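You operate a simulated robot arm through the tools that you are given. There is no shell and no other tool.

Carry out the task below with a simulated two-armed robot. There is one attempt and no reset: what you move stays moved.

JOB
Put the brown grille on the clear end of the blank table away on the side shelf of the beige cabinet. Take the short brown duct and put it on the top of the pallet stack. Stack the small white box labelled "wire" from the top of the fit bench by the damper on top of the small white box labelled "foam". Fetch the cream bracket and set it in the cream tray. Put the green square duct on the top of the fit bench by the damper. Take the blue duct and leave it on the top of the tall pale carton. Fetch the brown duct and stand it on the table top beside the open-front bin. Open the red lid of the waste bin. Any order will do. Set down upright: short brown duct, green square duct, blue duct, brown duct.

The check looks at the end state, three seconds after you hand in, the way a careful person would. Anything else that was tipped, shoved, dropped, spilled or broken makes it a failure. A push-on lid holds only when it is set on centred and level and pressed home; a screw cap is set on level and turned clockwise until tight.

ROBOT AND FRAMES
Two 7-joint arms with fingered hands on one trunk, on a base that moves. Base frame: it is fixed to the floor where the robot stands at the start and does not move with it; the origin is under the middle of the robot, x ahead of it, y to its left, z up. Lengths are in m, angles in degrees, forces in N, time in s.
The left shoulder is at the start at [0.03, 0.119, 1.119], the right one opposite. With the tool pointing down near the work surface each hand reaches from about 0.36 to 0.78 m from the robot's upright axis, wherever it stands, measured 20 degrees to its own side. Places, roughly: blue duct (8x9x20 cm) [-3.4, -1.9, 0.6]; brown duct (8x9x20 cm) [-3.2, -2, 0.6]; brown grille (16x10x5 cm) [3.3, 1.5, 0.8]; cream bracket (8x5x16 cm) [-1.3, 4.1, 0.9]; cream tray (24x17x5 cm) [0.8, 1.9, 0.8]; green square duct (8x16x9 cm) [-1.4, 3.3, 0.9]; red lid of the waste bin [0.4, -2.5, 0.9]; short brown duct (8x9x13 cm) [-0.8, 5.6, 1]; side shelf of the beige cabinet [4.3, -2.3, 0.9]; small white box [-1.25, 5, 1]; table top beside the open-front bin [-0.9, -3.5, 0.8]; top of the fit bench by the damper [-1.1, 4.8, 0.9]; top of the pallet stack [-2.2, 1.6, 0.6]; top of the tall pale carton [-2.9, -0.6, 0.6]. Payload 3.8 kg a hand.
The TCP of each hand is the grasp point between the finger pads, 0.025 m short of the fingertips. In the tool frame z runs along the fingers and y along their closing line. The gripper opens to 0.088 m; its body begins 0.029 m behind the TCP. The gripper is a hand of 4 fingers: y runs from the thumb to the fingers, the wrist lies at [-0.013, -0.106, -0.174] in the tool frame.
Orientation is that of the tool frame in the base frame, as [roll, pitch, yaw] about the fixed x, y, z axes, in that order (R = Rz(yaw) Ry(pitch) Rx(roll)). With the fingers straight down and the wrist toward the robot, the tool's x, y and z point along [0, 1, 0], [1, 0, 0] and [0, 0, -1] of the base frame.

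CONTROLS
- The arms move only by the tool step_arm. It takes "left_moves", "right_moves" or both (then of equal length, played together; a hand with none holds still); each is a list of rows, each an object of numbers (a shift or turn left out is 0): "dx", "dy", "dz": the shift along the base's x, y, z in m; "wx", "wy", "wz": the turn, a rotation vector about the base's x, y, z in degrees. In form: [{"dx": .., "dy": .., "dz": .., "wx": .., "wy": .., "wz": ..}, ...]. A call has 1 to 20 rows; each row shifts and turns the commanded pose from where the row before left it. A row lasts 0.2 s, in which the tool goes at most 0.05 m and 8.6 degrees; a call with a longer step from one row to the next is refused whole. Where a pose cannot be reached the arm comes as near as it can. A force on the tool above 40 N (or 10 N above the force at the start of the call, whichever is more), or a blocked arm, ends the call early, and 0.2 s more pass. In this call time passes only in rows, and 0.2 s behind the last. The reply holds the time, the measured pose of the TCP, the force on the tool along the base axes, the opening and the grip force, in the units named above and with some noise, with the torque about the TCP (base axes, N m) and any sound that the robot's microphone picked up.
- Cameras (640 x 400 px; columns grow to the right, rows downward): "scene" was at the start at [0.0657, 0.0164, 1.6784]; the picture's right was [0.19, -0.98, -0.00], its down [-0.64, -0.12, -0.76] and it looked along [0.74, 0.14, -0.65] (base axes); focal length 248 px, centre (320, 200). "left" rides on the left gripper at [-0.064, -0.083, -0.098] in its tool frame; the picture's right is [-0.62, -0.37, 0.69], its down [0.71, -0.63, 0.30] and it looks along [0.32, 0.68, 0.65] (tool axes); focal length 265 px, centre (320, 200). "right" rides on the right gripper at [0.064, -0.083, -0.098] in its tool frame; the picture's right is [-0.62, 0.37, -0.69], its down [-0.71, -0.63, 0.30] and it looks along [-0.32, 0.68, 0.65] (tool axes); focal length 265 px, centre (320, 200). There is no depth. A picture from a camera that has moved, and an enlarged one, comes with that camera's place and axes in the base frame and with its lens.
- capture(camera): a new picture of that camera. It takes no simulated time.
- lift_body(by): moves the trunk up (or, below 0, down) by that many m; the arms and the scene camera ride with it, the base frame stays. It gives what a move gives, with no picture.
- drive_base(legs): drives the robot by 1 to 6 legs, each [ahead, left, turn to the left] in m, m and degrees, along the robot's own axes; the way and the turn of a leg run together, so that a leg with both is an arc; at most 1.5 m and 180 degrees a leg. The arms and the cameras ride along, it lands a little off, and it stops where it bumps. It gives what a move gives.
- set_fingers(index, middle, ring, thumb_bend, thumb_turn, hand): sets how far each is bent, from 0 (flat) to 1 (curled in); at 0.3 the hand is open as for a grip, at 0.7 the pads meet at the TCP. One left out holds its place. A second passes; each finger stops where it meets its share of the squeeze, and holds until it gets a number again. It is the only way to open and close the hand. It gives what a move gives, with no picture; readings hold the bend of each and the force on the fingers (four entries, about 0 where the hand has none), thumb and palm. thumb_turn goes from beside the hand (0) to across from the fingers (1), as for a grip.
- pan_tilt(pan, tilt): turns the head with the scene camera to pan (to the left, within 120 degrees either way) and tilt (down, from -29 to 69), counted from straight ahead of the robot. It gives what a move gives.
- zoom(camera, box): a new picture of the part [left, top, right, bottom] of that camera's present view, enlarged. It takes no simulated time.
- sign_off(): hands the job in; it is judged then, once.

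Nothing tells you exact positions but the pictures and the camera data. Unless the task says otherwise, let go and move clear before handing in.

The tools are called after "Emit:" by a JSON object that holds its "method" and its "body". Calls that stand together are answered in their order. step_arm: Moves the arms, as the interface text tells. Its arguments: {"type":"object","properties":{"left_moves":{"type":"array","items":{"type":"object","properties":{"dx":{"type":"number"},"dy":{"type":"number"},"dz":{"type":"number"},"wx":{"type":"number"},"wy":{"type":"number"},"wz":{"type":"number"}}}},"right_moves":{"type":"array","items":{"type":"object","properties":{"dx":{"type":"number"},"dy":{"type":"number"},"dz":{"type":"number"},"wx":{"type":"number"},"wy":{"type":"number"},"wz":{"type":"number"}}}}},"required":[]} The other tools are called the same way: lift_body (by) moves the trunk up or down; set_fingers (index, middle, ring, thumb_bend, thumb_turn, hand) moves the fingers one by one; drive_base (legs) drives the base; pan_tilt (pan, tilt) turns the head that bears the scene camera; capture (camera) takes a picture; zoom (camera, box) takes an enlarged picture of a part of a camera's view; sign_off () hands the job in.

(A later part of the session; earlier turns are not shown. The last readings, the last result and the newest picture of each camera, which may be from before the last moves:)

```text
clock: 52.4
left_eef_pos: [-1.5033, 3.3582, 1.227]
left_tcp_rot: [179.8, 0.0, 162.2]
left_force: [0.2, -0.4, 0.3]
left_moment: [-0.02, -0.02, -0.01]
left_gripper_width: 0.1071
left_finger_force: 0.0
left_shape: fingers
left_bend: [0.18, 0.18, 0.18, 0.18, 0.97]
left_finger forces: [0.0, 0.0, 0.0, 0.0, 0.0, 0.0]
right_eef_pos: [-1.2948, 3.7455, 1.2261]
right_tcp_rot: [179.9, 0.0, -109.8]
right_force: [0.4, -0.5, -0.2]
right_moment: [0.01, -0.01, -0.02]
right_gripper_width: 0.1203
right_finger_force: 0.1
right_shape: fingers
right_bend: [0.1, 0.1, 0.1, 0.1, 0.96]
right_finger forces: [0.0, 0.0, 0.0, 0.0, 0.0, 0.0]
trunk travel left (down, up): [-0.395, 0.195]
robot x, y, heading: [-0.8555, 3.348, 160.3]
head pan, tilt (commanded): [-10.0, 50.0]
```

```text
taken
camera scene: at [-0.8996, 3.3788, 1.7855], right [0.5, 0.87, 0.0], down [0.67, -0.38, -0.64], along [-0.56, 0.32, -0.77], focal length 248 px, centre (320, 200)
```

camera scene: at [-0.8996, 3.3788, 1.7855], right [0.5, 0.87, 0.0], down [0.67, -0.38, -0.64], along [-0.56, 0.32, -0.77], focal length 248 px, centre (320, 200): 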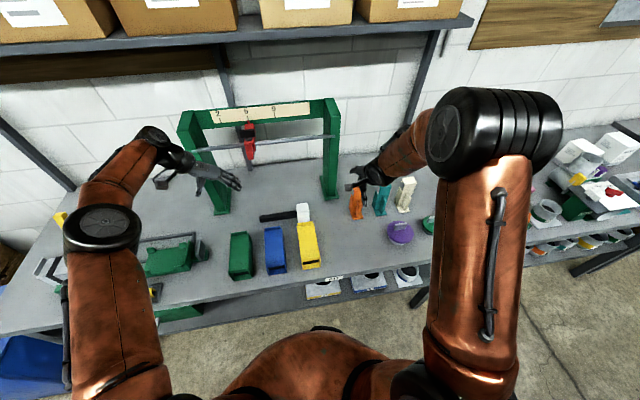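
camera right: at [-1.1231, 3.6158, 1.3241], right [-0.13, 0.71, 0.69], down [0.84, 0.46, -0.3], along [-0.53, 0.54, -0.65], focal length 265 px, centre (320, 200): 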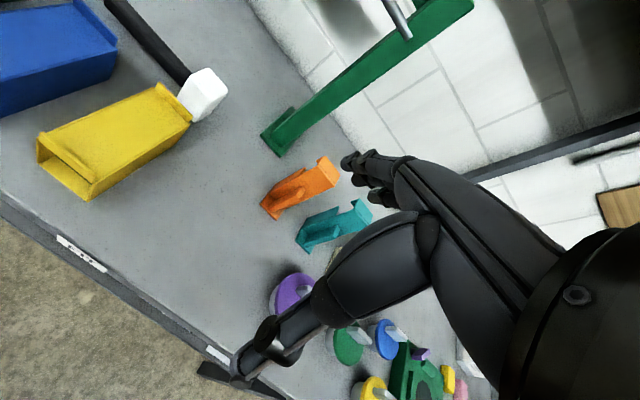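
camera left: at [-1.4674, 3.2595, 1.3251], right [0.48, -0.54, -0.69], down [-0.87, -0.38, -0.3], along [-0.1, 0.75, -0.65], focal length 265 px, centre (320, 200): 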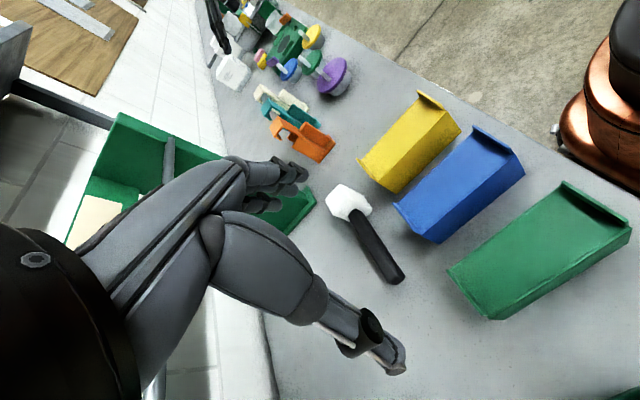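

Now the hand is within reach. I'll zoom in on the duct from the left camera to pin down its position.

Emit:
{"method": "zoom", "body": {"camera": "left", "box": [440, 170, 640, 330]}}

Emit:
{"method": "zoom", "body": {"camera": "scene", "box": [200, 200, 360, 300]}}

```text
2.50 times, centred on (540, 250) of left
camera zoom: at [-1.4674, 3.2595, 1.3251], right [0.48, -0.54, -0.69], down [-0.87, -0.38, -0.3], along [-0.1, 0.75, -0.65], focal length 664 px, centre (-230, 75)
```

zoom: 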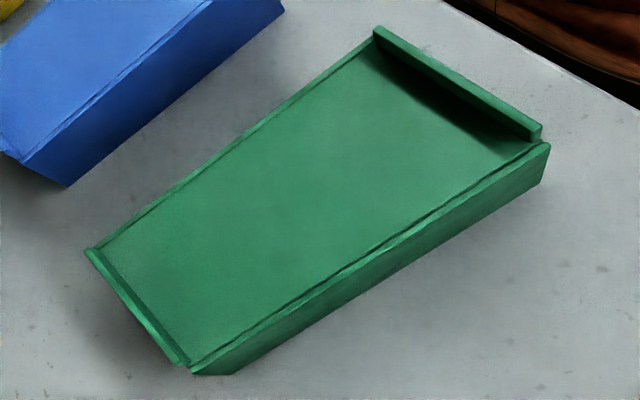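

```text
4.00 times, centred on (280, 250) of scene
camera zoom: at [-0.8996, 3.3788, 1.7855], right [0.5, 0.87, 0.0], down [0.67, -0.38, -0.64], along [-0.56, 0.32, -0.77], focal length 992 px, centre (480, 0)
```

zoom: 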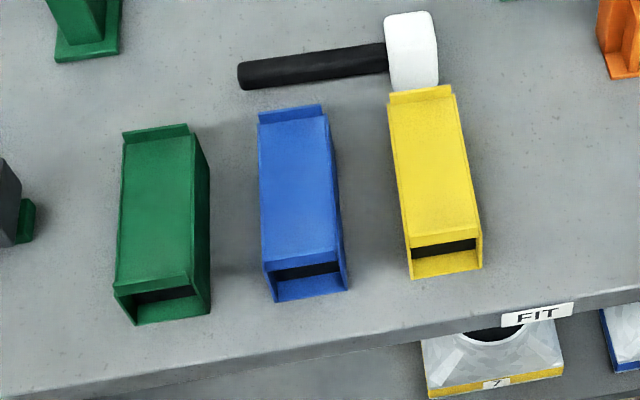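

The duct centre comes out at (-1.437, 3.334) with its axis at 160°, matching the earlier estimate. I'll move above it, come down partway and check.

Emit:
{"method": "step_arm", "body": {"left_moves": [{"dx": 0.022, "dy": -0.008, "wz": -1.0}, {"dx": 0.022, "dy": -0.008, "wz": -1.0}, {"dx": 0.022, "dy": -0.008}, {"dz": -0.045}, {"dz": -0.045}, {"dz": -0.045}, {"dz": -0.045}]}}

Emit:
{"method": "capture", "body": {"camera": "left"}}

Emit:
{"method": "zoom", "body": {"camera": "scene", "box": [120, 120, 360, 300]}}

```text
clock: 54.0
left_eef_pos: [-1.4367, 3.3306, 1.0484]
left_tcp_rot: [179.9, -0.1, 160.0]
left_force: [0.0, -0.8, -0.3]
left_moment: [-0.05, -0.01, 0.02]
left_gripper_width: 0.1073
left_finger_force: 0.1
left_shape: fingers
left_bend: [0.18, 0.18, 0.18, 0.18, 0.97]
left_finger forces: [0.0, 0.1, 0.1, 0.0, 0.0, 0.0]
right_eef_pos: [-1.2967, 3.7446, 1.2262]
right_tcp_rot: [-179.9, -0.1, -109.8]
right_force: [0.5, 0.4, -0.1]
right_moment: [-0.02, -0.02, 0.01]
right_gripper_width: 0.12
right_finger_force: 0.0
right_shape: fingers
right_bend: [0.1, 0.1, 0.1, 0.1, 0.96]
right_finger forces: [0.1, 0.2, 0.0, 0.0, 0.0, 0.0]
trunk travel left (down, up): [-0.395, 0.195]
robot x, y, heading: [-0.8543, 3.343, 160.0]
head pan, tilt (commanded): [-10.0, 50.0]
```

```text
taken
camera left: at [-1.4049, 3.2308, 1.1454], right [0.46, -0.56, -0.69], down [-0.89, -0.35, -0.3], along [-0.07, 0.75, -0.65], focal length 265 px, centre (320, 200)
```

left: 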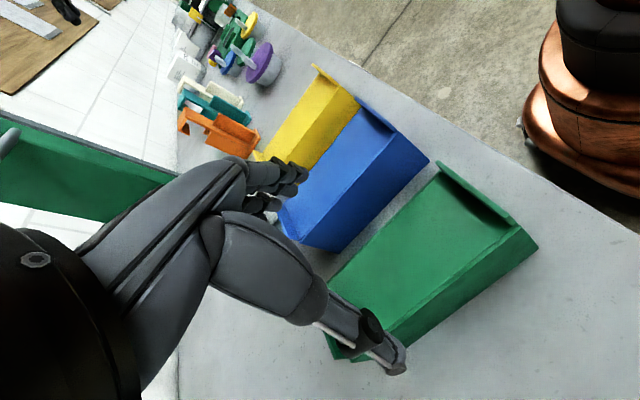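

```text
2.22 times, centred on (240, 210) of scene
camera zoom: at [-0.9011, 3.3792, 1.7854], right [0.5, 0.87, 0.0], down [0.67, -0.38, -0.64], along [-0.56, 0.32, -0.77], focal length 551 px, centre (498, 178)
```

zoom: 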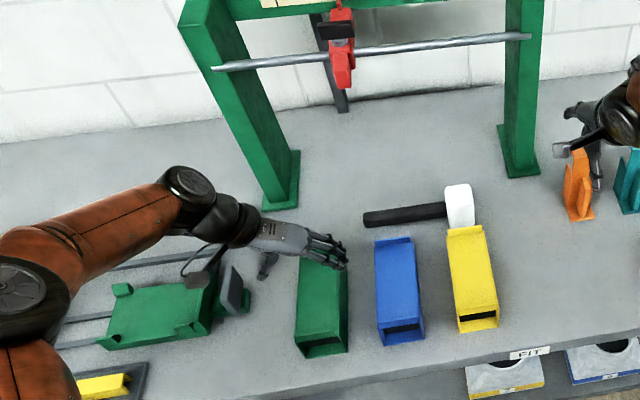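

The thumb and fingers straddle the duct. I'll go down to grasp height and close.

Emit:
{"method": "step_arm", "body": {"left_moves": [{"dz": -0.03, "dy": 0.002}, {"dz": -0.03}, {"dz": -0.025}, {"dz": -0.015}, {"dz": -0.01}]}}

Emit:
{"method": "capture", "body": {"camera": "left"}}

Emit:
{"method": "zoom", "body": {"camera": "scene", "box": [120, 150, 360, 300]}}

```text
clock: 55.2
left_eef_pos: [-1.4369, 3.3359, 0.9378]
left_tcp_rot: [179.9, -0.1, 160.0]
left_force: [-0.1, 0.6, 0.0]
left_moment: [-0.01, -0.01, 0.0]
left_gripper_width: 0.1071
left_finger_force: 0.0
left_shape: fingers
left_bend: [0.18, 0.18, 0.18, 0.18, 0.97]
left_finger forces: [0.0, 0.0, 0.0, 0.0, 0.0, 0.1]
right_eef_pos: [-1.2954, 3.7443, 1.226]
right_tcp_rot: [-179.9, 0.0, -109.8]
right_force: [-0.7, -0.1, -0.8]
right_moment: [0.01, -0.04, 0.02]
right_gripper_width: 0.1202
right_finger_force: 0.1
right_shape: fingers
right_bend: [0.1, 0.1, 0.1, 0.1, 0.96]
right_finger forces: [0.1, 0.0, 0.0, 0.0, 0.0, 0.0]
trunk travel left (down, up): [-0.395, 0.195]
robot x, y, heading: [-0.8548, 3.3457, 160.4]
head pan, tilt (commanded): [-10.0, 50.0]
```

```text
taken
camera left: at [-1.4045, 3.2365, 1.0359], right [0.46, -0.56, -0.69], down [-0.89, -0.35, -0.3], along [-0.07, 0.75, -0.65], focal length 265 px, centre (320, 200)
```

left: 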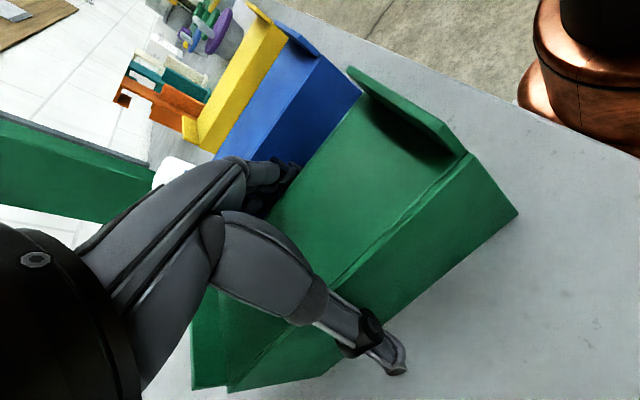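

```text
2.67 times, centred on (240, 225) of scene
camera zoom: at [-0.8997, 3.3788, 1.7855], right [0.5, 0.87, 0.0], down [0.67, -0.38, -0.64], along [-0.56, 0.32, -0.77], focal length 661 px, centre (533, 133)
```

zoom: 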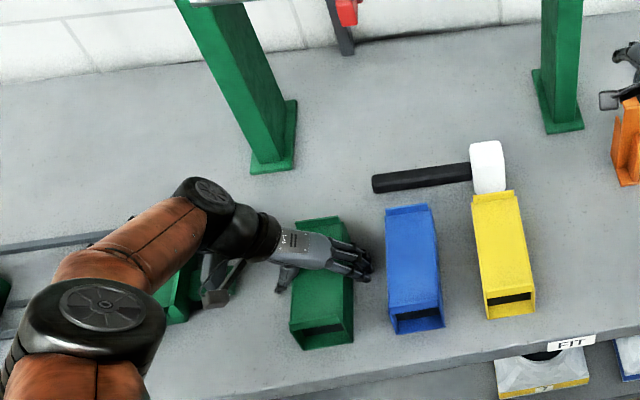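

The hand is at grasp height with the thumb on the left and the fingers between green and blue. I'll close it.

Emit:
{"method": "set_fingers", "body": {"hand": "left", "index": 0.6, "middle": 0.6, "ring": 0.6, "thumb_bend": 0.6}}

Emit:
{"method": "capture", "body": {"camera": "left"}}

```text
clock: 56.2
left_eef_pos: [-1.4353, 3.3373, 0.9385]
left_tcp_rot: [-180.0, 0.0, 160.1]
left_force: [0.9, 0.4, 7.2]
left_moment: [0.38, -0.17, -0.11]
left_gripper_width: 0.0736
left_finger_force: 31.7
left_shape: fingers
left_bend: [0.29, 0.43, 0.42, 0.46, 0.98]
left_finger forces: [15.5, 7.3, 9.0, 0.0, 31.4, 0.0]
right_eef_pos: [-1.2938, 3.7451, 1.2261]
right_tcp_rot: [179.9, 0.1, -109.8]
right_force: [0.7, 0.4, -0.3]
right_moment: [0.01, -0.03, 0.02]
right_gripper_width: 0.1202
right_finger_force: 0.1
right_shape: fingers
right_bend: [0.1, 0.1, 0.1, 0.1, 0.96]
right_finger forces: [0.0, 0.0, 0.0, 0.0, 0.0, 0.1]
trunk travel left (down, up): [-0.395, 0.195]
robot x, y, heading: [-0.8537, 3.3453, 160.4]
head pan, tilt (commanded): [-10.0, 50.0]
```

```text
taken
camera left: at [-1.404, 3.237, 1.0366], right [0.46, -0.56, -0.7], down [-0.89, -0.35, -0.3], along [-0.07, 0.76, -0.65], focal length 265 px, centre (320, 200)
```

left: 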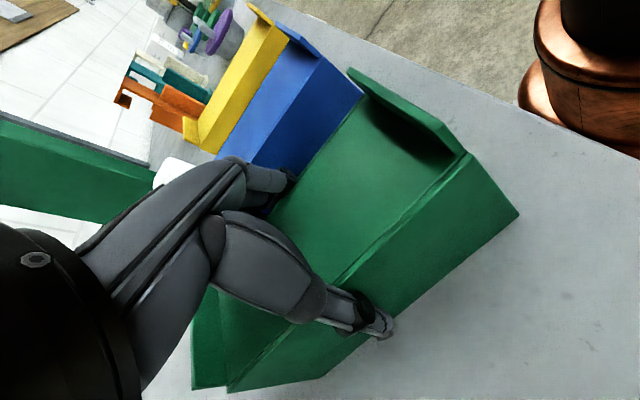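

The grip holds at about 31 N. I'll lift it straight up.

Emit:
{"method": "step_arm", "body": {"left_moves": [{"dz": 0.015}, {"dz": 0.03}, {"dz": 0.04}, {"dz": 0.05}, {"dz": 0.05}]}}

Emit:
{"method": "capture", "body": {"camera": "left"}}

Emit:
{"method": "capture", "body": {"camera": "scene"}}

```text
clock: 57.4
left_eef_pos: [-1.4357, 3.3367, 1.1205]
left_tcp_rot: [180.0, 0.0, 160.0]
left_force: [0.0, -0.6, -2.4]
left_moment: [-0.01, 0.01, -0.01]
left_gripper_width: 0.0728
left_finger_force: 29.3
left_shape: fingers
left_bend: [0.29, 0.44, 0.42, 0.47, 0.98]
left_finger forces: [14.1, 6.7, 7.7, 0.1, 30.5, 0.1]
right_eef_pos: [-1.2951, 3.744, 1.2254]
right_tcp_rot: [180.0, 0.0, -109.8]
right_force: [-0.4, -0.1, -0.5]
right_moment: [-0.03, -0.01, -0.01]
right_gripper_width: 0.1203
right_finger_force: 0.1
right_shape: fingers
right_bend: [0.1, 0.1, 0.1, 0.1, 0.96]
right_finger forces: [0.0, 0.0, 0.0, 0.1, 0.1, 0.0]
trunk travel left (down, up): [-0.395, 0.195]
robot x, y, heading: [-0.8539, 3.3441, 160.2]
head pan, tilt (commanded): [-10.0, 50.0]
```

```text
taken
camera left: at [-1.4041, 3.2369, 1.218], right [0.46, -0.56, -0.69], down [-0.89, -0.35, -0.3], along [-0.07, 0.75, -0.65], focal length 265 px, centre (320, 200)
```

left: 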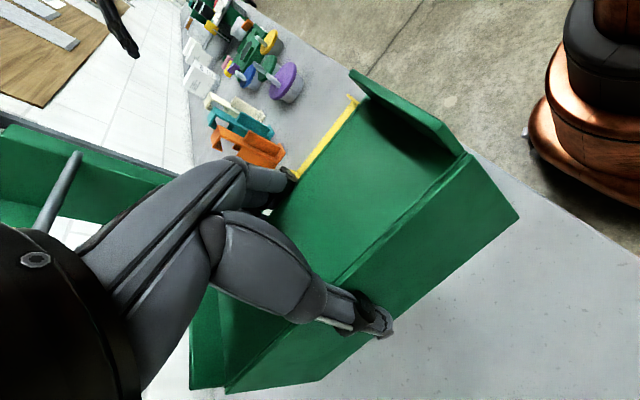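

```text
taken
camera scene: at [-0.8988, 3.379, 1.7855], right [0.5, 0.87, 0.0], down [0.66, -0.38, -0.64], along [-0.56, 0.32, -0.77], focal length 248 px, centre (320, 200)
```

scene: 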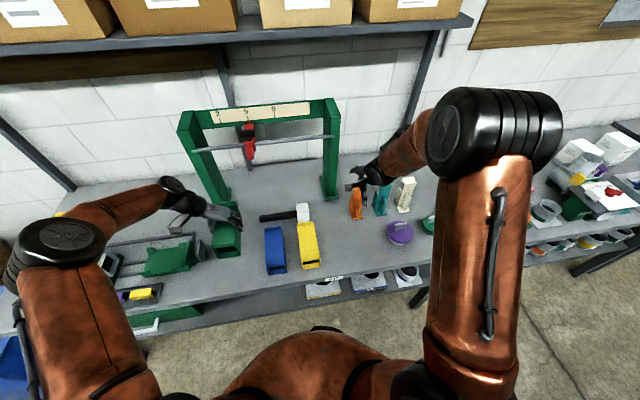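

The green duct is up and held level. I'll raise it for clearance and drive right so the cream bracket comes in front of the right hand.

Emit:
{"method": "step_arm", "body": {"left_moves": [{"dz": 0.05}, {"dz": 0.03}]}}

Emit:
{"method": "drive_base", "body": {"legs": [[0, -0.3, 0]]}}

Emit:
{"method": "capture", "body": {"camera": "scene"}}

Emit:
{"method": "zoom", "body": {"camera": "scene", "box": [240, 120, 440, 260]}}

Emit:
{"method": "capture", "body": {"camera": "right"}}

```text
clock: 58.0
left_eef_pos: [-1.4342, 3.337, 1.2026]
left_tcp_rot: [179.9, -0.1, 160.1]
left_force: [-0.3, 0.1, -1.5]
left_moment: [-0.01, 0.0, -0.01]
left_gripper_width: 0.0727
left_finger_force: 29.3
left_shape: fingers
left_bend: [0.29, 0.44, 0.42, 0.47, 0.98]
left_finger forces: [14.1, 6.6, 7.7, 0.0, 30.3, 0.1]
right_eef_pos: [-1.2937, 3.745, 1.2267]
right_tcp_rot: [-179.9, -0.1, -109.9]
right_force: [-0.3, 0.3, -0.6]
right_moment: [0.01, -0.02, -0.02]
right_gripper_width: 0.1202
right_finger_force: 0.0
right_shape: fingers
right_bend: [0.1, 0.1, 0.1, 0.1, 0.96]
right_finger forces: [0.1, 0.0, 0.0, 0.0, 0.0, 0.0]
trunk travel left (down, up): [-0.395, 0.195]
robot x, y, heading: [-0.8522, 3.3491, 160.3]
head pan, tilt (commanded): [-10.0, 50.0]
```

```text
clock: 60.0
left_eef_pos: [-1.3322, 3.6192, 1.2018]
left_tcp_rot: [180.0, -0.2, 160.5]
left_force: [0.2, 0.1, -1.3]
left_moment: [-0.01, -0.02, 0.0]
left_gripper_width: 0.0732
left_finger_force: 29.3
left_shape: fingers
left_bend: [0.29, 0.44, 0.42, 0.47, 0.98]
left_finger forces: [14.1, 6.7, 7.7, 0.0, 30.5, 0.1]
right_eef_pos: [-1.1954, 4.0282, 1.2261]
right_tcp_rot: [-180.0, 0.0, -109.4]
right_force: [-0.8, 0.5, 0.2]
right_moment: [0.0, -0.01, 0.01]
right_gripper_width: 0.1202
right_finger_force: 0.0
right_shape: fingers
right_bend: [0.1, 0.1, 0.1, 0.1, 0.96]
right_finger forces: [0.0, 0.0, 0.0, 0.0, 0.1, 0.1]
trunk travel left (down, up): [-0.395, 0.195]
robot x, y, heading: [-0.7514, 3.6391, 160.5]
head pan, tilt (commanded): [-10.0, 50.0]
```

```text
taken
camera scene: at [-0.7981, 3.6655, 1.7855], right [0.49, 0.87, 0.0], down [0.67, -0.38, -0.64], along [-0.56, 0.32, -0.77], focal length 248 px, centre (320, 200)
```

scene: 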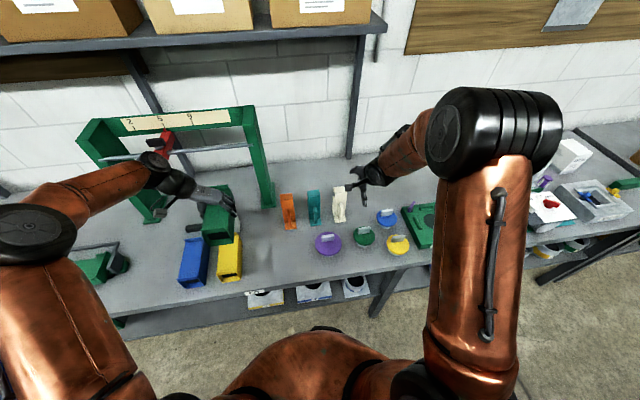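

```text
2.86 times, centred on (340, 190) of scene
camera zoom: at [-0.7981, 3.6655, 1.7855], right [0.49, 0.87, 0.0], down [0.67, -0.38, -0.64], along [-0.56, 0.32, -0.77], focal length 708 px, centre (263, 229)
```

zoom: 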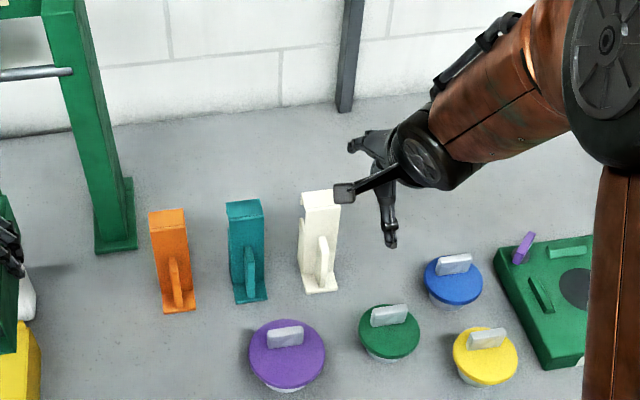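

```text
taken
camera right: at [-1.1392, 3.9403, 1.3241], right [-0.14, 0.71, 0.69], down [0.83, 0.47, -0.3], along [-0.54, 0.53, -0.65], focal length 265 px, centre (320, 200)
```

right: 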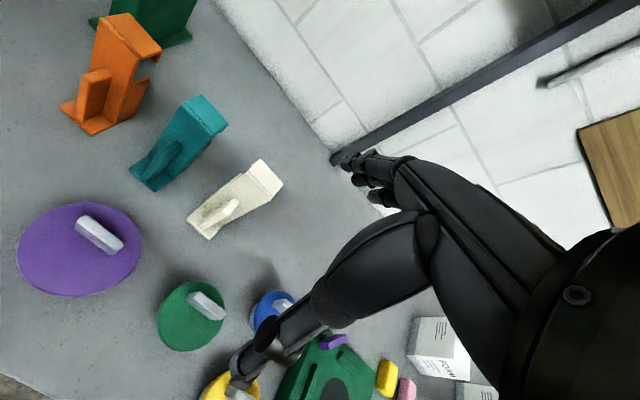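

The bracket has a foot, an upright plate with a front rib and a top flange, and about 5 cm of clearance to the teal one. I'll zoom in from the hand camera for shape and position.

Emit:
{"method": "zoom", "body": {"camera": "right", "box": [120, 80, 320, 260]}}

Emit:
{"method": "zoom", "body": {"camera": "scene", "box": [280, 160, 400, 240]}}

Emit:
{"method": "capture", "body": {"camera": "left"}}

```text
2.22 times, centred on (220, 170) of right
camera zoom: at [-1.1392, 3.9403, 1.3241], right [-0.14, 0.71, 0.69], down [0.83, 0.47, -0.3], along [-0.54, 0.53, -0.65], focal length 590 px, centre (542, 267)
```

zoom: 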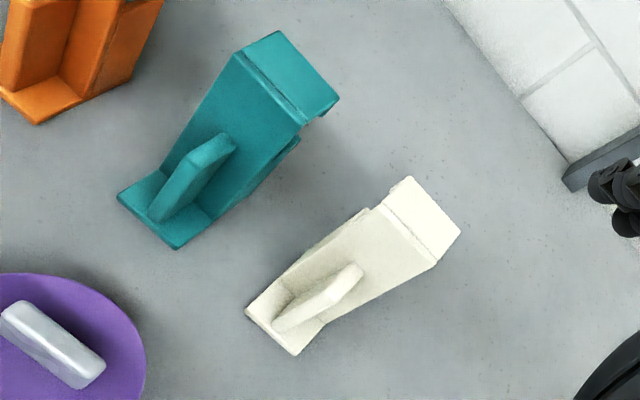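

```text
5.00 times, centred on (340, 200) of scene
camera zoom: at [-0.7981, 3.6655, 1.7855], right [0.49, 0.87, 0.0], down [0.67, -0.38, -0.64], along [-0.56, 0.32, -0.77], focal length 1240 px, centre (220, 200)
```

zoom: 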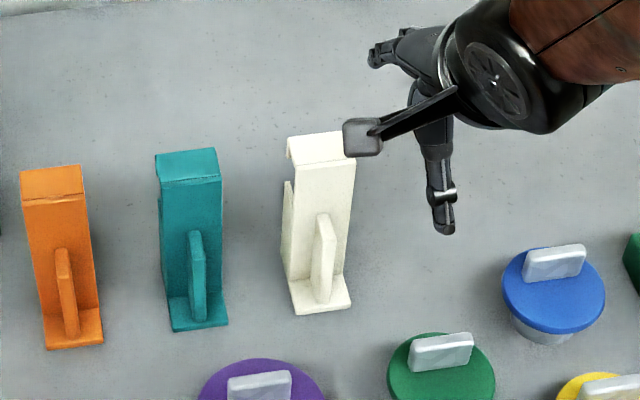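

```text
taken
camera left: at [-1.2998, 3.5194, 1.2999], right [0.46, -0.55, -0.69], down [-0.88, -0.35, -0.3], along [-0.08, 0.75, -0.65], focal length 265 px, centre (320, 200)
```

left: 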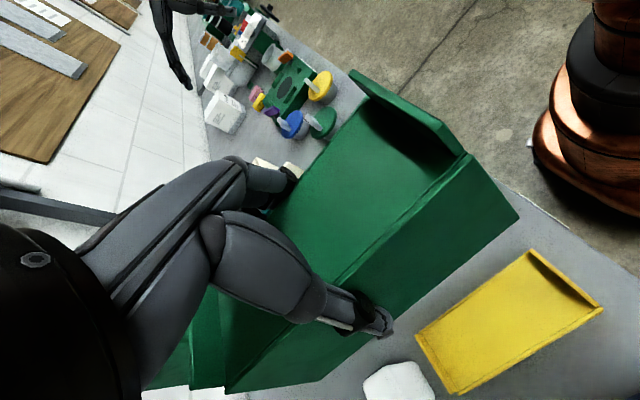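

Two views agree on the bracket: foot front at (-1.3035, 4.0535), upright and top flange around (-1.345, 4.066), top near z=1.04. I'll tuck the left hand back, turn the right hand, and move slightly closer.

Emit:
{"method": "step_arm", "body": {"left_moves": [{"dx": 0.0377, "dy": -0.0133}, {"dx": 0.0377, "dy": -0.0133}, {"dx": 0.0377, "dy": -0.0133}]}}

Emit:
{"method": "set_fingers", "body": {"hand": "right", "index": 0.3, "middle": 0.3, "ring": 0.3, "thumb_bend": 0.3, "thumb_turn": 1}}

Emit:
{"method": "drive_base", "body": {"legs": [[0.08, -0.08, 0]]}}

Emit:
{"method": "step_arm", "body": {"right_moves": [{"wz": 8.2}, {"wz": 8.2}, {"wz": 8.2}, {"wz": 8.2}, {"wz": 8.2}, {"wz": 8.2}, {"wz": 8.2}, {"wz": 8.2}, {"wz": 8.2}, {"wz": 8.2}, {"wz": 8.0}]}}

Emit:
{"method": "capture", "body": {"camera": "right"}}

Emit:
{"method": "capture", "body": {"camera": "scene"}}

```text
clock: 60.9
left_eef_pos: [-1.2195, 3.578, 1.2044]
left_tcp_rot: [179.9, -0.3, 160.5]
left_force: [0.1, 0.8, -2.3]
left_moment: [-0.03, 0.04, 0.0]
left_gripper_width: 0.0727
left_finger_force: 29.6
left_shape: fingers
left_bend: [0.29, 0.44, 0.42, 0.47, 0.98]
left_finger forces: [14.1, 6.6, 7.6, 0.0, 30.4, 0.0]
right_eef_pos: [-1.1938, 4.0281, 1.2265]
right_tcp_rot: [-179.9, 0.0, -109.4]
right_force: [-0.2, -0.2, 0.1]
right_moment: [-0.01, -0.02, -0.03]
right_gripper_width: 0.1199
right_finger_force: 0.1
right_shape: fingers
right_bend: [0.1, 0.1, 0.1, 0.1, 0.96]
right_finger forces: [0.0, 0.0, 0.0, 0.0, 0.1, 0.0]
trunk travel left (down, up): [-0.395, 0.195]
robot x, y, heading: [-0.7501, 3.6341, 160.8]
head pan, tilt (commanded): [-10.0, 50.0]
```

```text
clock: 61.9
left_eef_pos: [-1.2203, 3.5786, 1.2049]
left_tcp_rot: [180.0, -0.1, 160.5]
left_force: [-0.2, 0.6, -2.1]
left_moment: [-0.01, 0.0, -0.01]
left_gripper_width: 0.0728
left_finger_force: 29.6
left_shape: fingers
left_bend: [0.29, 0.44, 0.42, 0.47, 0.98]
left_finger forces: [14.1, 6.7, 7.7, 0.0, 30.4, 0.0]
right_eef_pos: [-1.1953, 4.0277, 1.2264]
right_tcp_rot: [-179.9, 0.1, -109.3]
right_force: [0.3, -0.3, -1.4]
right_moment: [-0.02, 0.04, 0.03]
right_gripper_width: 0.0851
right_finger_force: 0.1
right_shape: fingers
right_bend: [0.3, 0.3, 0.3, 0.3, 0.97]
right_finger forces: [0.1, 0.1, 0.0, 0.0, 0.0, 0.1]
trunk travel left (down, up): [-0.395, 0.195]
robot x, y, heading: [-0.7484, 3.6323, 160.5]
head pan, tilt (commanded): [-10.0, 50.0]
```

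```text
clock: 63.1
left_eef_pos: [-1.2699, 3.6812, 1.2038]
left_tcp_rot: [179.9, -0.1, 160.4]
left_force: [-0.8, 0.5, -2.6]
left_moment: [0.01, 0.01, -0.01]
left_gripper_width: 0.0729
left_finger_force: 29.5
left_shape: fingers
left_bend: [0.29, 0.44, 0.42, 0.47, 0.98]
left_finger forces: [14.1, 6.6, 7.7, 0.0, 30.4, 0.1]
right_eef_pos: [-1.2446, 4.1315, 1.226]
right_tcp_rot: [180.0, -0.1, -109.4]
right_force: [-0.4, -0.3, 0.2]
right_moment: [0.04, 0.01, -0.01]
right_gripper_width: 0.0853
right_finger_force: 0.0
right_shape: fingers
right_bend: [0.3, 0.3, 0.3, 0.3, 0.97]
right_finger forces: [0.1, 0.0, 0.0, 0.1, 0.0, 0.0]
trunk travel left (down, up): [-0.395, 0.195]
robot x, y, heading: [-0.8028, 3.7389, 160.6]
head pan, tilt (commanded): [-10.0, 50.0]
```

```text
clock: 65.5
left_eef_pos: [-1.2692, 3.6815, 1.2032]
left_tcp_rot: [179.9, 0.1, 160.4]
left_force: [-0.7, -0.8, -2.8]
left_moment: [0.02, -0.01, 0.0]
left_gripper_width: 0.0728
left_finger_force: 29.2
left_shape: fingers
left_bend: [0.29, 0.44, 0.42, 0.47, 0.98]
left_finger forces: [14.1, 6.6, 7.7, 0.1, 30.2, 0.1]
right_eef_pos: [-1.2471, 4.1321, 1.2257]
right_tcp_rot: [-180.0, 0.0, -19.3]
right_force: [-0.4, -0.3, 0.4]
right_moment: [0.0, -0.04, 0.02]
right_gripper_width: 0.0853
right_finger_force: 0.0
right_shape: fingers
right_bend: [0.3, 0.3, 0.3, 0.3, 0.97]
right_finger forces: [0.0, 0.0, 0.0, 0.0, 0.1, 0.1]
trunk travel left (down, up): [-0.395, 0.195]
robot x, y, heading: [-0.7985, 3.7362, 160.3]
head pan, tilt (commanded): [-10.0, 50.0]
```

```text
taken
camera right: at [-1.1593, 4.1891, 1.3237], right [-0.71, -0.14, 0.69], down [-0.47, 0.83, -0.3], along [-0.53, -0.54, -0.65], focal length 265 px, centre (320, 200)
```

right: 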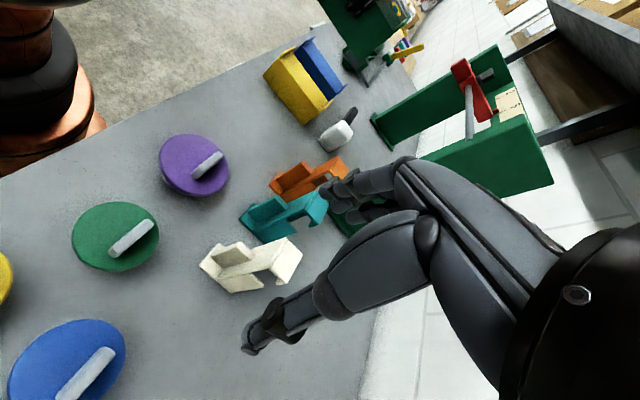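

```text
taken
camera scene: at [-0.8486, 3.7683, 1.7854], right [0.49, 0.87, 0.0], down [0.67, -0.38, -0.64], along [-0.56, 0.32, -0.77], focal length 248 px, centre (320, 200)
```

scene: 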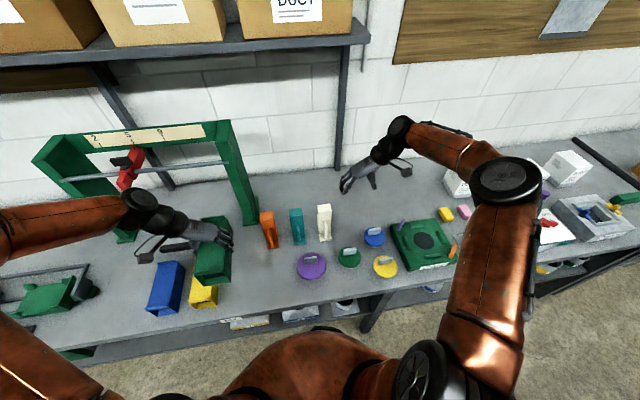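

The right hand is turned with its thumb on the right side. I'll move above the bracket at a safe height and verify alignment.

Emit:
{"method": "step_arm", "body": {"right_moves": [{"dx": -0.0327, "dy": -0.022}, {"dx": -0.0327, "dy": -0.022}, {"dx": -0.0327, "dy": -0.022}, {"dz": -0.04}, {"dz": -0.04}, {"dz": -0.02}]}}

Emit:
{"method": "capture", "body": {"camera": "right"}}

Emit:
{"method": "zoom", "body": {"camera": "scene", "box": [230, 140, 430, 280]}}

```text
clock: 66.9
left_eef_pos: [-1.2704, 3.6809, 1.2039]
left_tcp_rot: [179.9, 0.0, 160.4]
left_force: [0.2, 0.3, -1.5]
left_moment: [-0.03, -0.01, -0.02]
left_gripper_width: 0.073
left_finger_force: 29.5
left_shape: fingers
left_bend: [0.29, 0.44, 0.42, 0.47, 0.98]
left_finger forces: [13.9, 6.5, 7.6, 0.0, 30.2, 0.0]
right_eef_pos: [-1.347, 4.0619, 1.1265]
right_tcp_rot: [-180.0, 0.1, -19.4]
right_force: [0.1, 0.4, -0.3]
right_moment: [0.02, -0.02, -0.02]
right_gripper_width: 0.0851
right_finger_force: 0.1
right_shape: fingers
right_bend: [0.3, 0.3, 0.3, 0.3, 0.97]
right_finger forces: [0.0, 0.0, 0.0, 0.0, 0.0, 0.0]
trunk travel left (down, up): [-0.395, 0.195]
robot x, y, heading: [-0.802, 3.7371, 160.6]
head pan, tilt (commanded): [-10.0, 50.0]
```

```text
taken
camera right: at [-1.2595, 4.1199, 1.2242], right [-0.71, -0.14, 0.69], down [-0.46, 0.83, -0.3], along [-0.53, -0.54, -0.65], focal length 265 px, centre (320, 200)
```

right: 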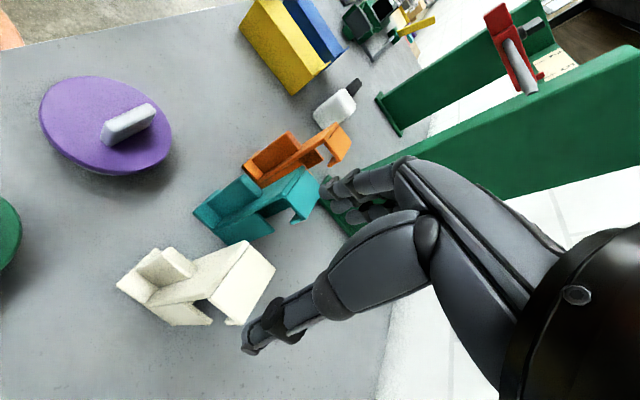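

```text
2.86 times, centred on (330, 210) of scene
camera zoom: at [-0.8482, 3.768, 1.7855], right [0.49, 0.87, 0.0], down [0.67, -0.38, -0.64], along [-0.56, 0.32, -0.77], focal length 708 px, centre (291, 171)
```

zoom: 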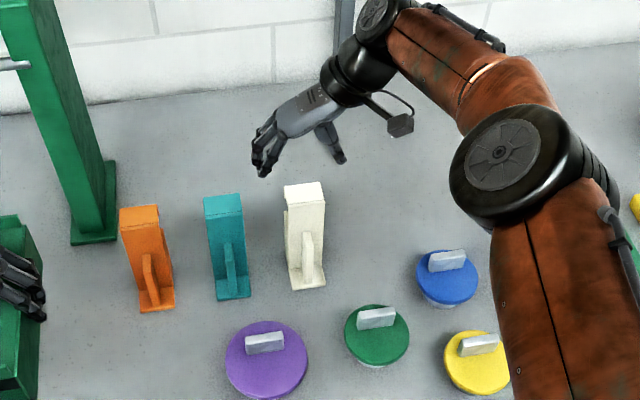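

The projection of the hand matches the bracket's top flange, and the fingers clear the teal bracket. I'll descend and grip near the top.

Emit:
{"method": "step_arm", "body": {"right_moves": [{"dx": 0.002, "dy": 0.004, "dz": -0.03}, {"dz": -0.03}, {"dz": -0.025}, {"dz": -0.018}]}}

Emit:
{"method": "capture", "body": {"camera": "right"}}

Emit:
{"method": "zoom", "body": {"camera": "scene", "box": [250, 150, 410, 260]}}

```text
clock: 67.9
left_eef_pos: [-1.2704, 3.6816, 1.2042]
left_tcp_rot: [179.9, 0.0, 160.5]
left_force: [0.1, -1.1, -2.0]
left_moment: [-0.03, -0.01, -0.02]
left_gripper_width: 0.0728
left_finger_force: 29.4
left_shape: fingers
left_bend: [0.29, 0.44, 0.42, 0.47, 0.98]
left_finger forces: [13.9, 6.5, 7.6, 0.0, 30.2, 0.0]
right_eef_pos: [-1.3298, 4.0657, 1.0255]
right_tcp_rot: [179.9, 0.0, -19.5]
right_force: [-0.4, -0.1, -0.5]
right_moment: [0.03, -0.02, 0.0]
right_gripper_width: 0.0852
right_finger_force: 0.0
right_shape: fingers
right_bend: [0.3, 0.3, 0.3, 0.3, 0.97]
right_finger forces: [0.0, 0.1, 0.0, 0.0, 0.0, 0.0]
right hand out of reach, approached as far as the arm can: row 3, 4
trunk travel left (down, up): [-0.395, 0.195]
robot x, y, heading: [-0.8034, 3.7393, 160.5]
head pan, tilt (commanded): [-10.0, 50.0]
```

```text
taken
camera right: at [-1.243, 4.1236, 1.1234], right [-0.71, -0.14, 0.69], down [-0.46, 0.83, -0.3], along [-0.53, -0.54, -0.65], focal length 265 px, centre (320, 200)
```

right: 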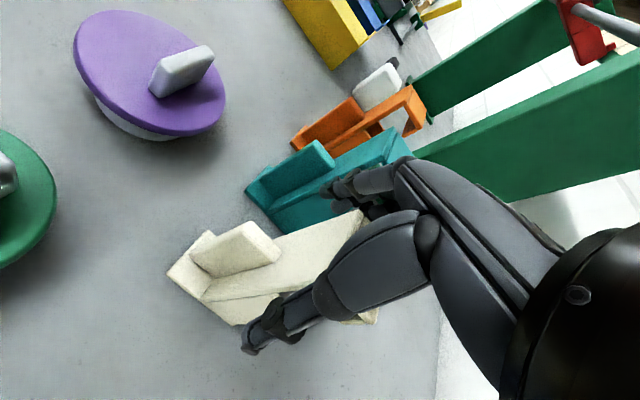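

```text
3.64 times, centred on (330, 205) of scene
camera zoom: at [-0.8484, 3.768, 1.7854], right [0.49, 0.87, 0.0], down [0.67, -0.38, -0.64], along [-0.56, 0.32, -0.77], focal length 902 px, centre (284, 182)
```

zoom: 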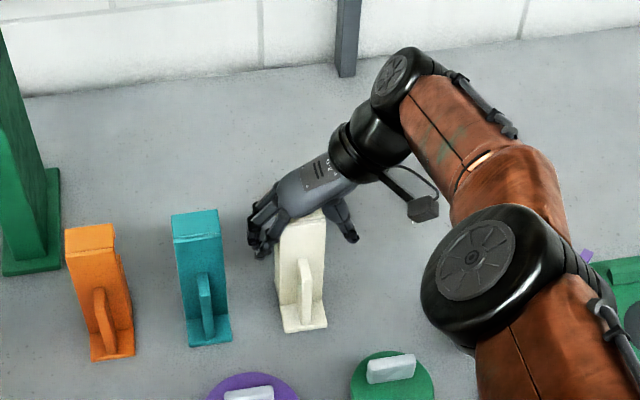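

The hand stopped about 1.5 cm short, but the pads sit right at the upright plate below the top flange, which is a good spot. I'll close gently.

Emit:
{"method": "set_fingers", "body": {"hand": "right", "index": 0.6, "middle": 0.6, "ring": 0.6, "thumb_bend": 0.6}}

Emit:
{"method": "capture", "body": {"camera": "right"}}

Emit:
{"method": "zoom", "body": {"camera": "scene", "box": [250, 150, 410, 260]}}

```text
clock: 68.9
left_eef_pos: [-1.269, 3.6819, 1.2041]
left_tcp_rot: [179.9, -0.1, 160.3]
left_force: [0.8, 0.1, -2.3]
left_moment: [0.02, -0.01, 0.01]
left_gripper_width: 0.0729
left_finger_force: 28.9
left_shape: fingers
left_bend: [0.29, 0.44, 0.42, 0.47, 0.98]
left_finger forces: [14.0, 6.6, 7.6, 0.1, 30.2, 0.0]
right_eef_pos: [-1.3302, 4.0663, 1.0259]
right_tcp_rot: [180.0, -0.2, -19.5]
right_force: [1.1, 0.8, -0.4]
right_moment: [0.01, -0.01, 0.03]
right_gripper_width: 0.0194
right_finger_force: 0.4
right_shape: fingers
right_bend: [0.61, 0.6, 0.6, 0.6, 1.0]
right_finger forces: [0.9, 0.6, 0.0, 0.0, 0.0, 0.0]
trunk travel left (down, up): [-0.395, 0.195]
robot x, y, heading: [-0.8014, 3.7395, 160.5]
head pan, tilt (commanded): [-10.0, 50.0]
```

```text
taken
camera right: at [-1.2427, 4.1238, 1.1237], right [-0.71, -0.14, 0.69], down [-0.46, 0.83, -0.3], along [-0.53, -0.54, -0.65], focal length 265 px, centre (320, 200)
```

right: 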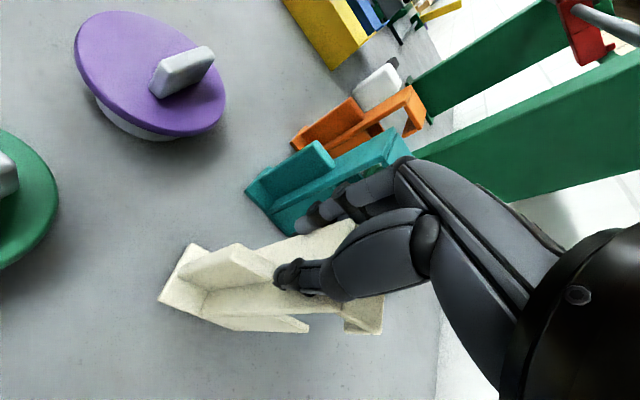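

```text
3.64 times, centred on (330, 205) of scene
camera zoom: at [-0.8479, 3.7684, 1.7854], right [0.49, 0.87, 0.0], down [0.67, -0.38, -0.64], along [-0.56, 0.32, -0.77], focal length 902 px, centre (284, 182)
```

zoom: 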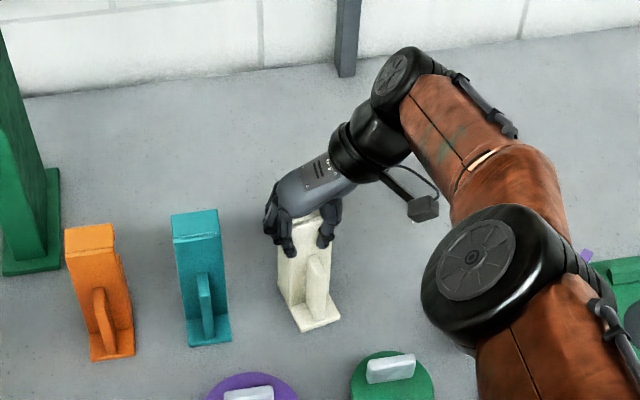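

The fingers closed in front of the thin plate and only nudged the bracket; it still stands, slightly turned. I'll open, lift clear and re-approach further back.

Emit:
{"method": "set_fingers", "body": {"hand": "right", "index": 0.3, "middle": 0.3, "ring": 0.3, "thumb_bend": 0.3}}

Emit:
{"method": "step_arm", "body": {"right_moves": [{"dz": 0.03}, {"dz": 0.04}, {"dz": 0.04}, {"dz": 0.02}]}}

Emit:
{"method": "capture", "body": {"camera": "right"}}

Emit:
{"method": "zoom", "body": {"camera": "scene", "box": [250, 150, 410, 260]}}

```text
clock: 69.9
left_eef_pos: [-1.2695, 3.6815, 1.2039]
left_tcp_rot: [179.9, -0.1, 160.5]
left_force: [-0.2, 0.0, -2.8]
left_moment: [0.0, -0.01, -0.03]
left_gripper_width: 0.073
left_finger_force: 29.2
left_shape: fingers
left_bend: [0.29, 0.44, 0.42, 0.47, 0.98]
left_finger forces: [14.1, 6.5, 7.6, 0.0, 30.1, 0.0]
right_eef_pos: [-1.3294, 4.0674, 1.0256]
right_tcp_rot: [179.9, 0.1, -19.4]
right_force: [0.3, -0.1, -0.4]
right_moment: [0.0, 0.0, -0.02]
right_gripper_width: 0.0845
right_finger_force: 0.0
right_shape: fingers
right_bend: [0.3, 0.3, 0.3, 0.3, 0.98]
right_finger forces: [0.0, 0.0, 0.0, 0.1, 0.0, 0.0]
trunk travel left (down, up): [-0.395, 0.195]
robot x, y, heading: [-0.8011, 3.7358, 160.4]
head pan, tilt (commanded): [-10.0, 50.0]
```

```text
clock: 70.9
left_eef_pos: [-1.269, 3.6815, 1.2037]
left_tcp_rot: [179.9, -0.1, 160.4]
left_force: [-0.4, -0.1, -1.7]
left_moment: [0.01, -0.02, 0.02]
left_gripper_width: 0.0731
left_finger_force: 29.4
left_shape: fingers
left_bend: [0.29, 0.44, 0.42, 0.47, 0.98]
left_finger forces: [13.9, 6.6, 7.6, 0.0, 30.2, 0.1]
right_eef_pos: [-1.3298, 4.0661, 1.1576]
right_tcp_rot: [180.0, -0.2, -19.4]
right_force: [0.9, 0.5, 0.1]
right_moment: [0.0, -0.02, -0.02]
right_gripper_width: 0.0843
right_finger_force: 0.1
right_shape: fingers
right_bend: [0.3, 0.3, 0.3, 0.3, 0.98]
right_finger forces: [0.0, 0.0, 0.0, 0.0, 0.1, 0.0]
trunk travel left (down, up): [-0.395, 0.195]
robot x, y, heading: [-0.8016, 3.7359, 160.5]
head pan, tilt (commanded): [-10.0, 50.0]
```

```text
taken
camera right: at [-1.242, 4.1232, 1.2562], right [-0.71, -0.14, 0.69], down [-0.46, 0.83, -0.31], along [-0.53, -0.54, -0.65], focal length 265 px, centre (320, 200)
```

right: 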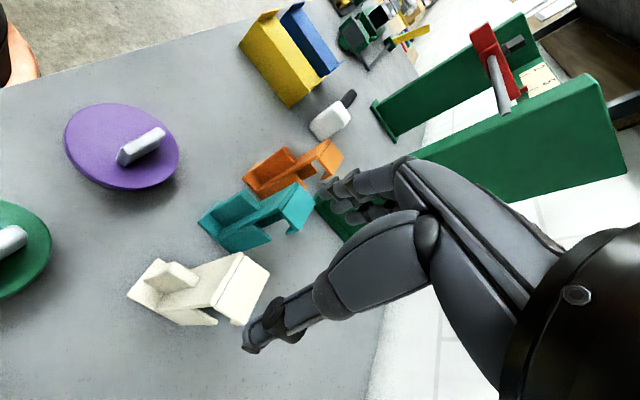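

```text
3.64 times, centred on (330, 205) of scene
camera zoom: at [-0.8477, 3.7683, 1.7854], right [0.49, 0.87, 0.0], down [0.67, -0.38, -0.64], along [-0.56, 0.32, -0.77], focal length 902 px, centre (284, 182)
```

zoom: 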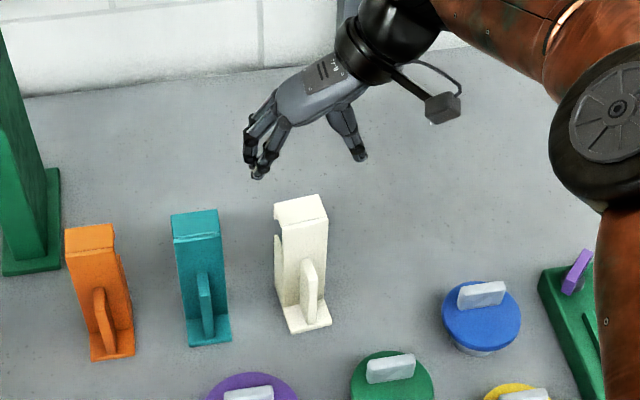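

The bracket is still standing, turned to about 165°, with its flange centre near (-1.344, 4.069). Reach at that depth is limited by height, so I'll raise the hand, lower the trunk 0.1 m, and line up again.

Emit:
{"method": "step_arm", "body": {"right_moves": [{"dz": 0.04, "wz": 2.2}, {"dz": 0.04, "wz": 2.2}, {"dz": 0.02}]}}

Emit:
{"method": "lift_body", "body": {"by": -0.1}}

Emit:
{"method": "step_arm", "body": {"right_moves": [{"dx": -0.007, "dy": 0.0015, "dz": -0.02}, {"dx": -0.006, "dy": 0.0015, "dz": -0.02}]}}

Emit:
{"method": "zoom", "body": {"camera": "scene", "box": [250, 150, 410, 260]}}

Emit:
{"method": "capture", "body": {"camera": "right"}}

```text
clock: 71.7
left_eef_pos: [-1.2686, 3.6808, 1.2044]
left_tcp_rot: [179.9, -0.2, 160.4]
left_force: [-0.6, -0.6, -2.7]
left_moment: [-0.04, -0.03, 0.02]
left_gripper_width: 0.0727
left_finger_force: 29.3
left_shape: fingers
left_bend: [0.29, 0.44, 0.42, 0.47, 0.98]
left_finger forces: [14.0, 6.5, 7.6, 0.0, 30.3, 0.0]
right_eef_pos: [-1.33, 4.063, 1.2547]
right_tcp_rot: [179.9, 0.0, -15.0]
right_force: [0.1, -0.7, -0.8]
right_moment: [0.01, 0.01, -0.04]
right_gripper_width: 0.0845
right_finger_force: 0.0
right_shape: fingers
right_bend: [0.3, 0.3, 0.3, 0.3, 0.98]
right_finger forces: [0.0, 0.0, 0.1, 0.0, 0.1, 0.1]
trunk travel left (down, up): [-0.395, 0.195]
robot x, y, heading: [-0.8022, 3.737, 160.4]
head pan, tilt (commanded): [-10.0, 50.0]
```

```text
clock: 73.0
left_eef_pos: [-1.2698, 3.6819, 1.1031]
left_tcp_rot: [179.9, -0.1, 160.4]
left_force: [0.4, 0.3, -1.1]
left_moment: [0.0, -0.01, 0.01]
left_gripper_width: 0.0731
left_finger_force: 29.1
left_shape: fingers
left_bend: [0.29, 0.44, 0.42, 0.47, 0.98]
left_finger forces: [14.1, 6.7, 7.6, 0.0, 30.1, 0.1]
right_eef_pos: [-1.3293, 4.0628, 1.155]
right_tcp_rot: [179.9, 0.0, -15.0]
right_force: [-0.7, 0.0, 0.0]
right_moment: [-0.02, -0.03, -0.02]
right_gripper_width: 0.0842
right_finger_force: 0.0
right_shape: fingers
right_bend: [0.3, 0.3, 0.3, 0.3, 0.98]
right_finger forces: [0.0, 0.0, 0.0, 0.0, 0.0, 0.1]
trunk travel left (down, up): [-0.295, 0.295]
robot x, y, heading: [-0.7989, 3.7362, 160.6]
head pan, tilt (commanded): [-10.0, 50.0]
```

```text
clock: 73.6
left_eef_pos: [-1.2688, 3.6806, 1.1033]
left_tcp_rot: [179.9, -0.1, 160.5]
left_force: [0.0, 0.2, -2.1]
left_moment: [-0.01, 0.0, -0.04]
left_gripper_width: 0.073
left_finger_force: 29.0
left_shape: fingers
left_bend: [0.29, 0.44, 0.42, 0.47, 0.98]
left_finger forces: [14.1, 6.6, 7.6, 0.0, 30.0, 0.0]
right_eef_pos: [-1.3427, 4.0646, 1.1123]
right_tcp_rot: [180.0, 0.0, -15.1]
right_force: [-0.4, -0.2, 0.3]
right_moment: [-0.01, 0.01, 0.01]
right_gripper_width: 0.0844
right_finger_force: 0.0
right_shape: fingers
right_bend: [0.3, 0.3, 0.3, 0.3, 0.98]
right_finger forces: [0.1, 0.0, 0.0, 0.0, 0.1, 0.1]
trunk travel left (down, up): [-0.295, 0.295]
robot x, y, heading: [-0.8034, 3.7352, 160.2]
head pan, tilt (commanded): [-10.0, 50.0]
```

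```text
3.64 times, centred on (330, 205) of scene
camera zoom: at [-0.8481, 3.7684, 1.6855], right [0.49, 0.87, 0.0], down [0.67, -0.38, -0.64], along [-0.56, 0.32, -0.77], focal length 902 px, centre (284, 182)
```

zoom: 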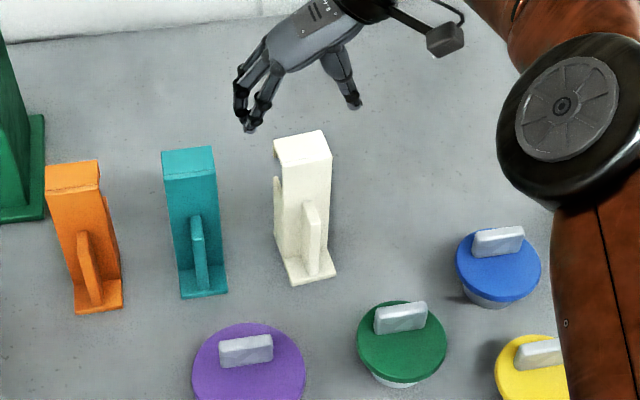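

```text
taken
camera right: at [-1.2605, 4.1294, 1.2108], right [-0.69, -0.2, 0.69], down [-0.53, 0.79, -0.3], along [-0.49, -0.58, -0.65], focal length 265 px, centre (320, 200)
```

right: 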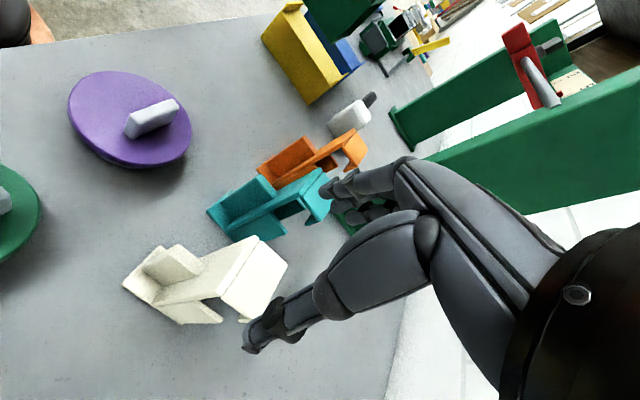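

The hand is centred on the bracket and about 3 mm left of ideal. I'll correct that and descend.

Emit:
{"method": "step_arm", "body": {"right_moves": [{"dx": -0.001, "dy": 0.004, "dz": -0.025}, {"dz": -0.025}, {"dz": -0.02}, {"dz": -0.016}]}}

Emit:
{"method": "zoom", "body": {"camera": "scene", "box": [250, 150, 410, 260]}}

Emit:
{"method": "capture", "body": {"camera": "right"}}

```text
clock: 74.6
left_eef_pos: [-1.2699, 3.6811, 1.104]
left_tcp_rot: [179.9, 0.0, 160.3]
left_force: [0.4, -0.1, -2.4]
left_moment: [0.02, -0.01, -0.02]
left_gripper_width: 0.0728
left_finger_force: 29.5
left_shape: fingers
left_bend: [0.29, 0.44, 0.42, 0.47, 0.98]
left_finger forces: [14.0, 6.6, 7.6, 0.0, 30.0, 0.0]
right_eef_pos: [-1.3446, 4.0699, 1.0265]
right_tcp_rot: [-180.0, 0.0, -15.1]
right_force: [-0.1, -0.6, 0.1]
right_moment: [0.0, 0.01, 0.03]
right_gripper_width: 0.0843
right_finger_force: 0.1
right_shape: fingers
right_bend: [0.3, 0.3, 0.3, 0.3, 0.98]
right_finger forces: [0.0, 0.1, 0.1, 0.0, 0.0, 0.0]
trunk travel left (down, up): [-0.295, 0.295]
robot x, y, heading: [-0.8011, 3.7353, 160.5]
head pan, tilt (commanded): [-10.0, 50.0]
```

```text
3.64 times, centred on (330, 205) of scene
camera zoom: at [-0.8483, 3.7681, 1.6854], right [0.49, 0.87, 0.0], down [0.67, -0.38, -0.64], along [-0.56, 0.32, -0.77], focal length 902 px, centre (284, 182)
```

zoom: 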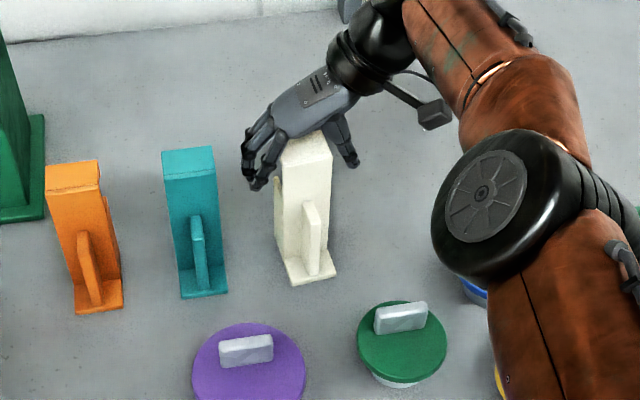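

```text
taken
camera right: at [-1.2619, 4.1342, 1.1246], right [-0.69, -0.19, 0.69], down [-0.53, 0.79, -0.3], along [-0.49, -0.58, -0.65], focal length 265 px, centre (320, 200)
```

right: 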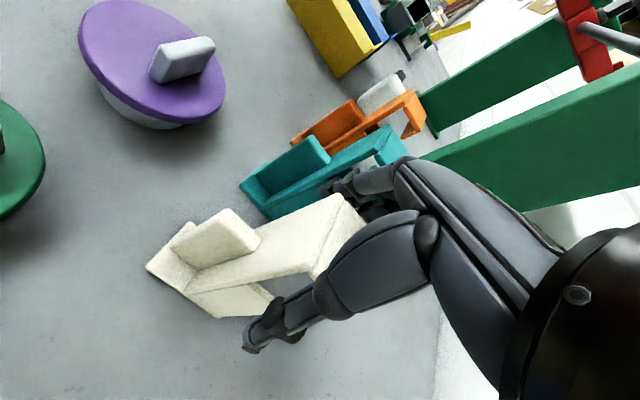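

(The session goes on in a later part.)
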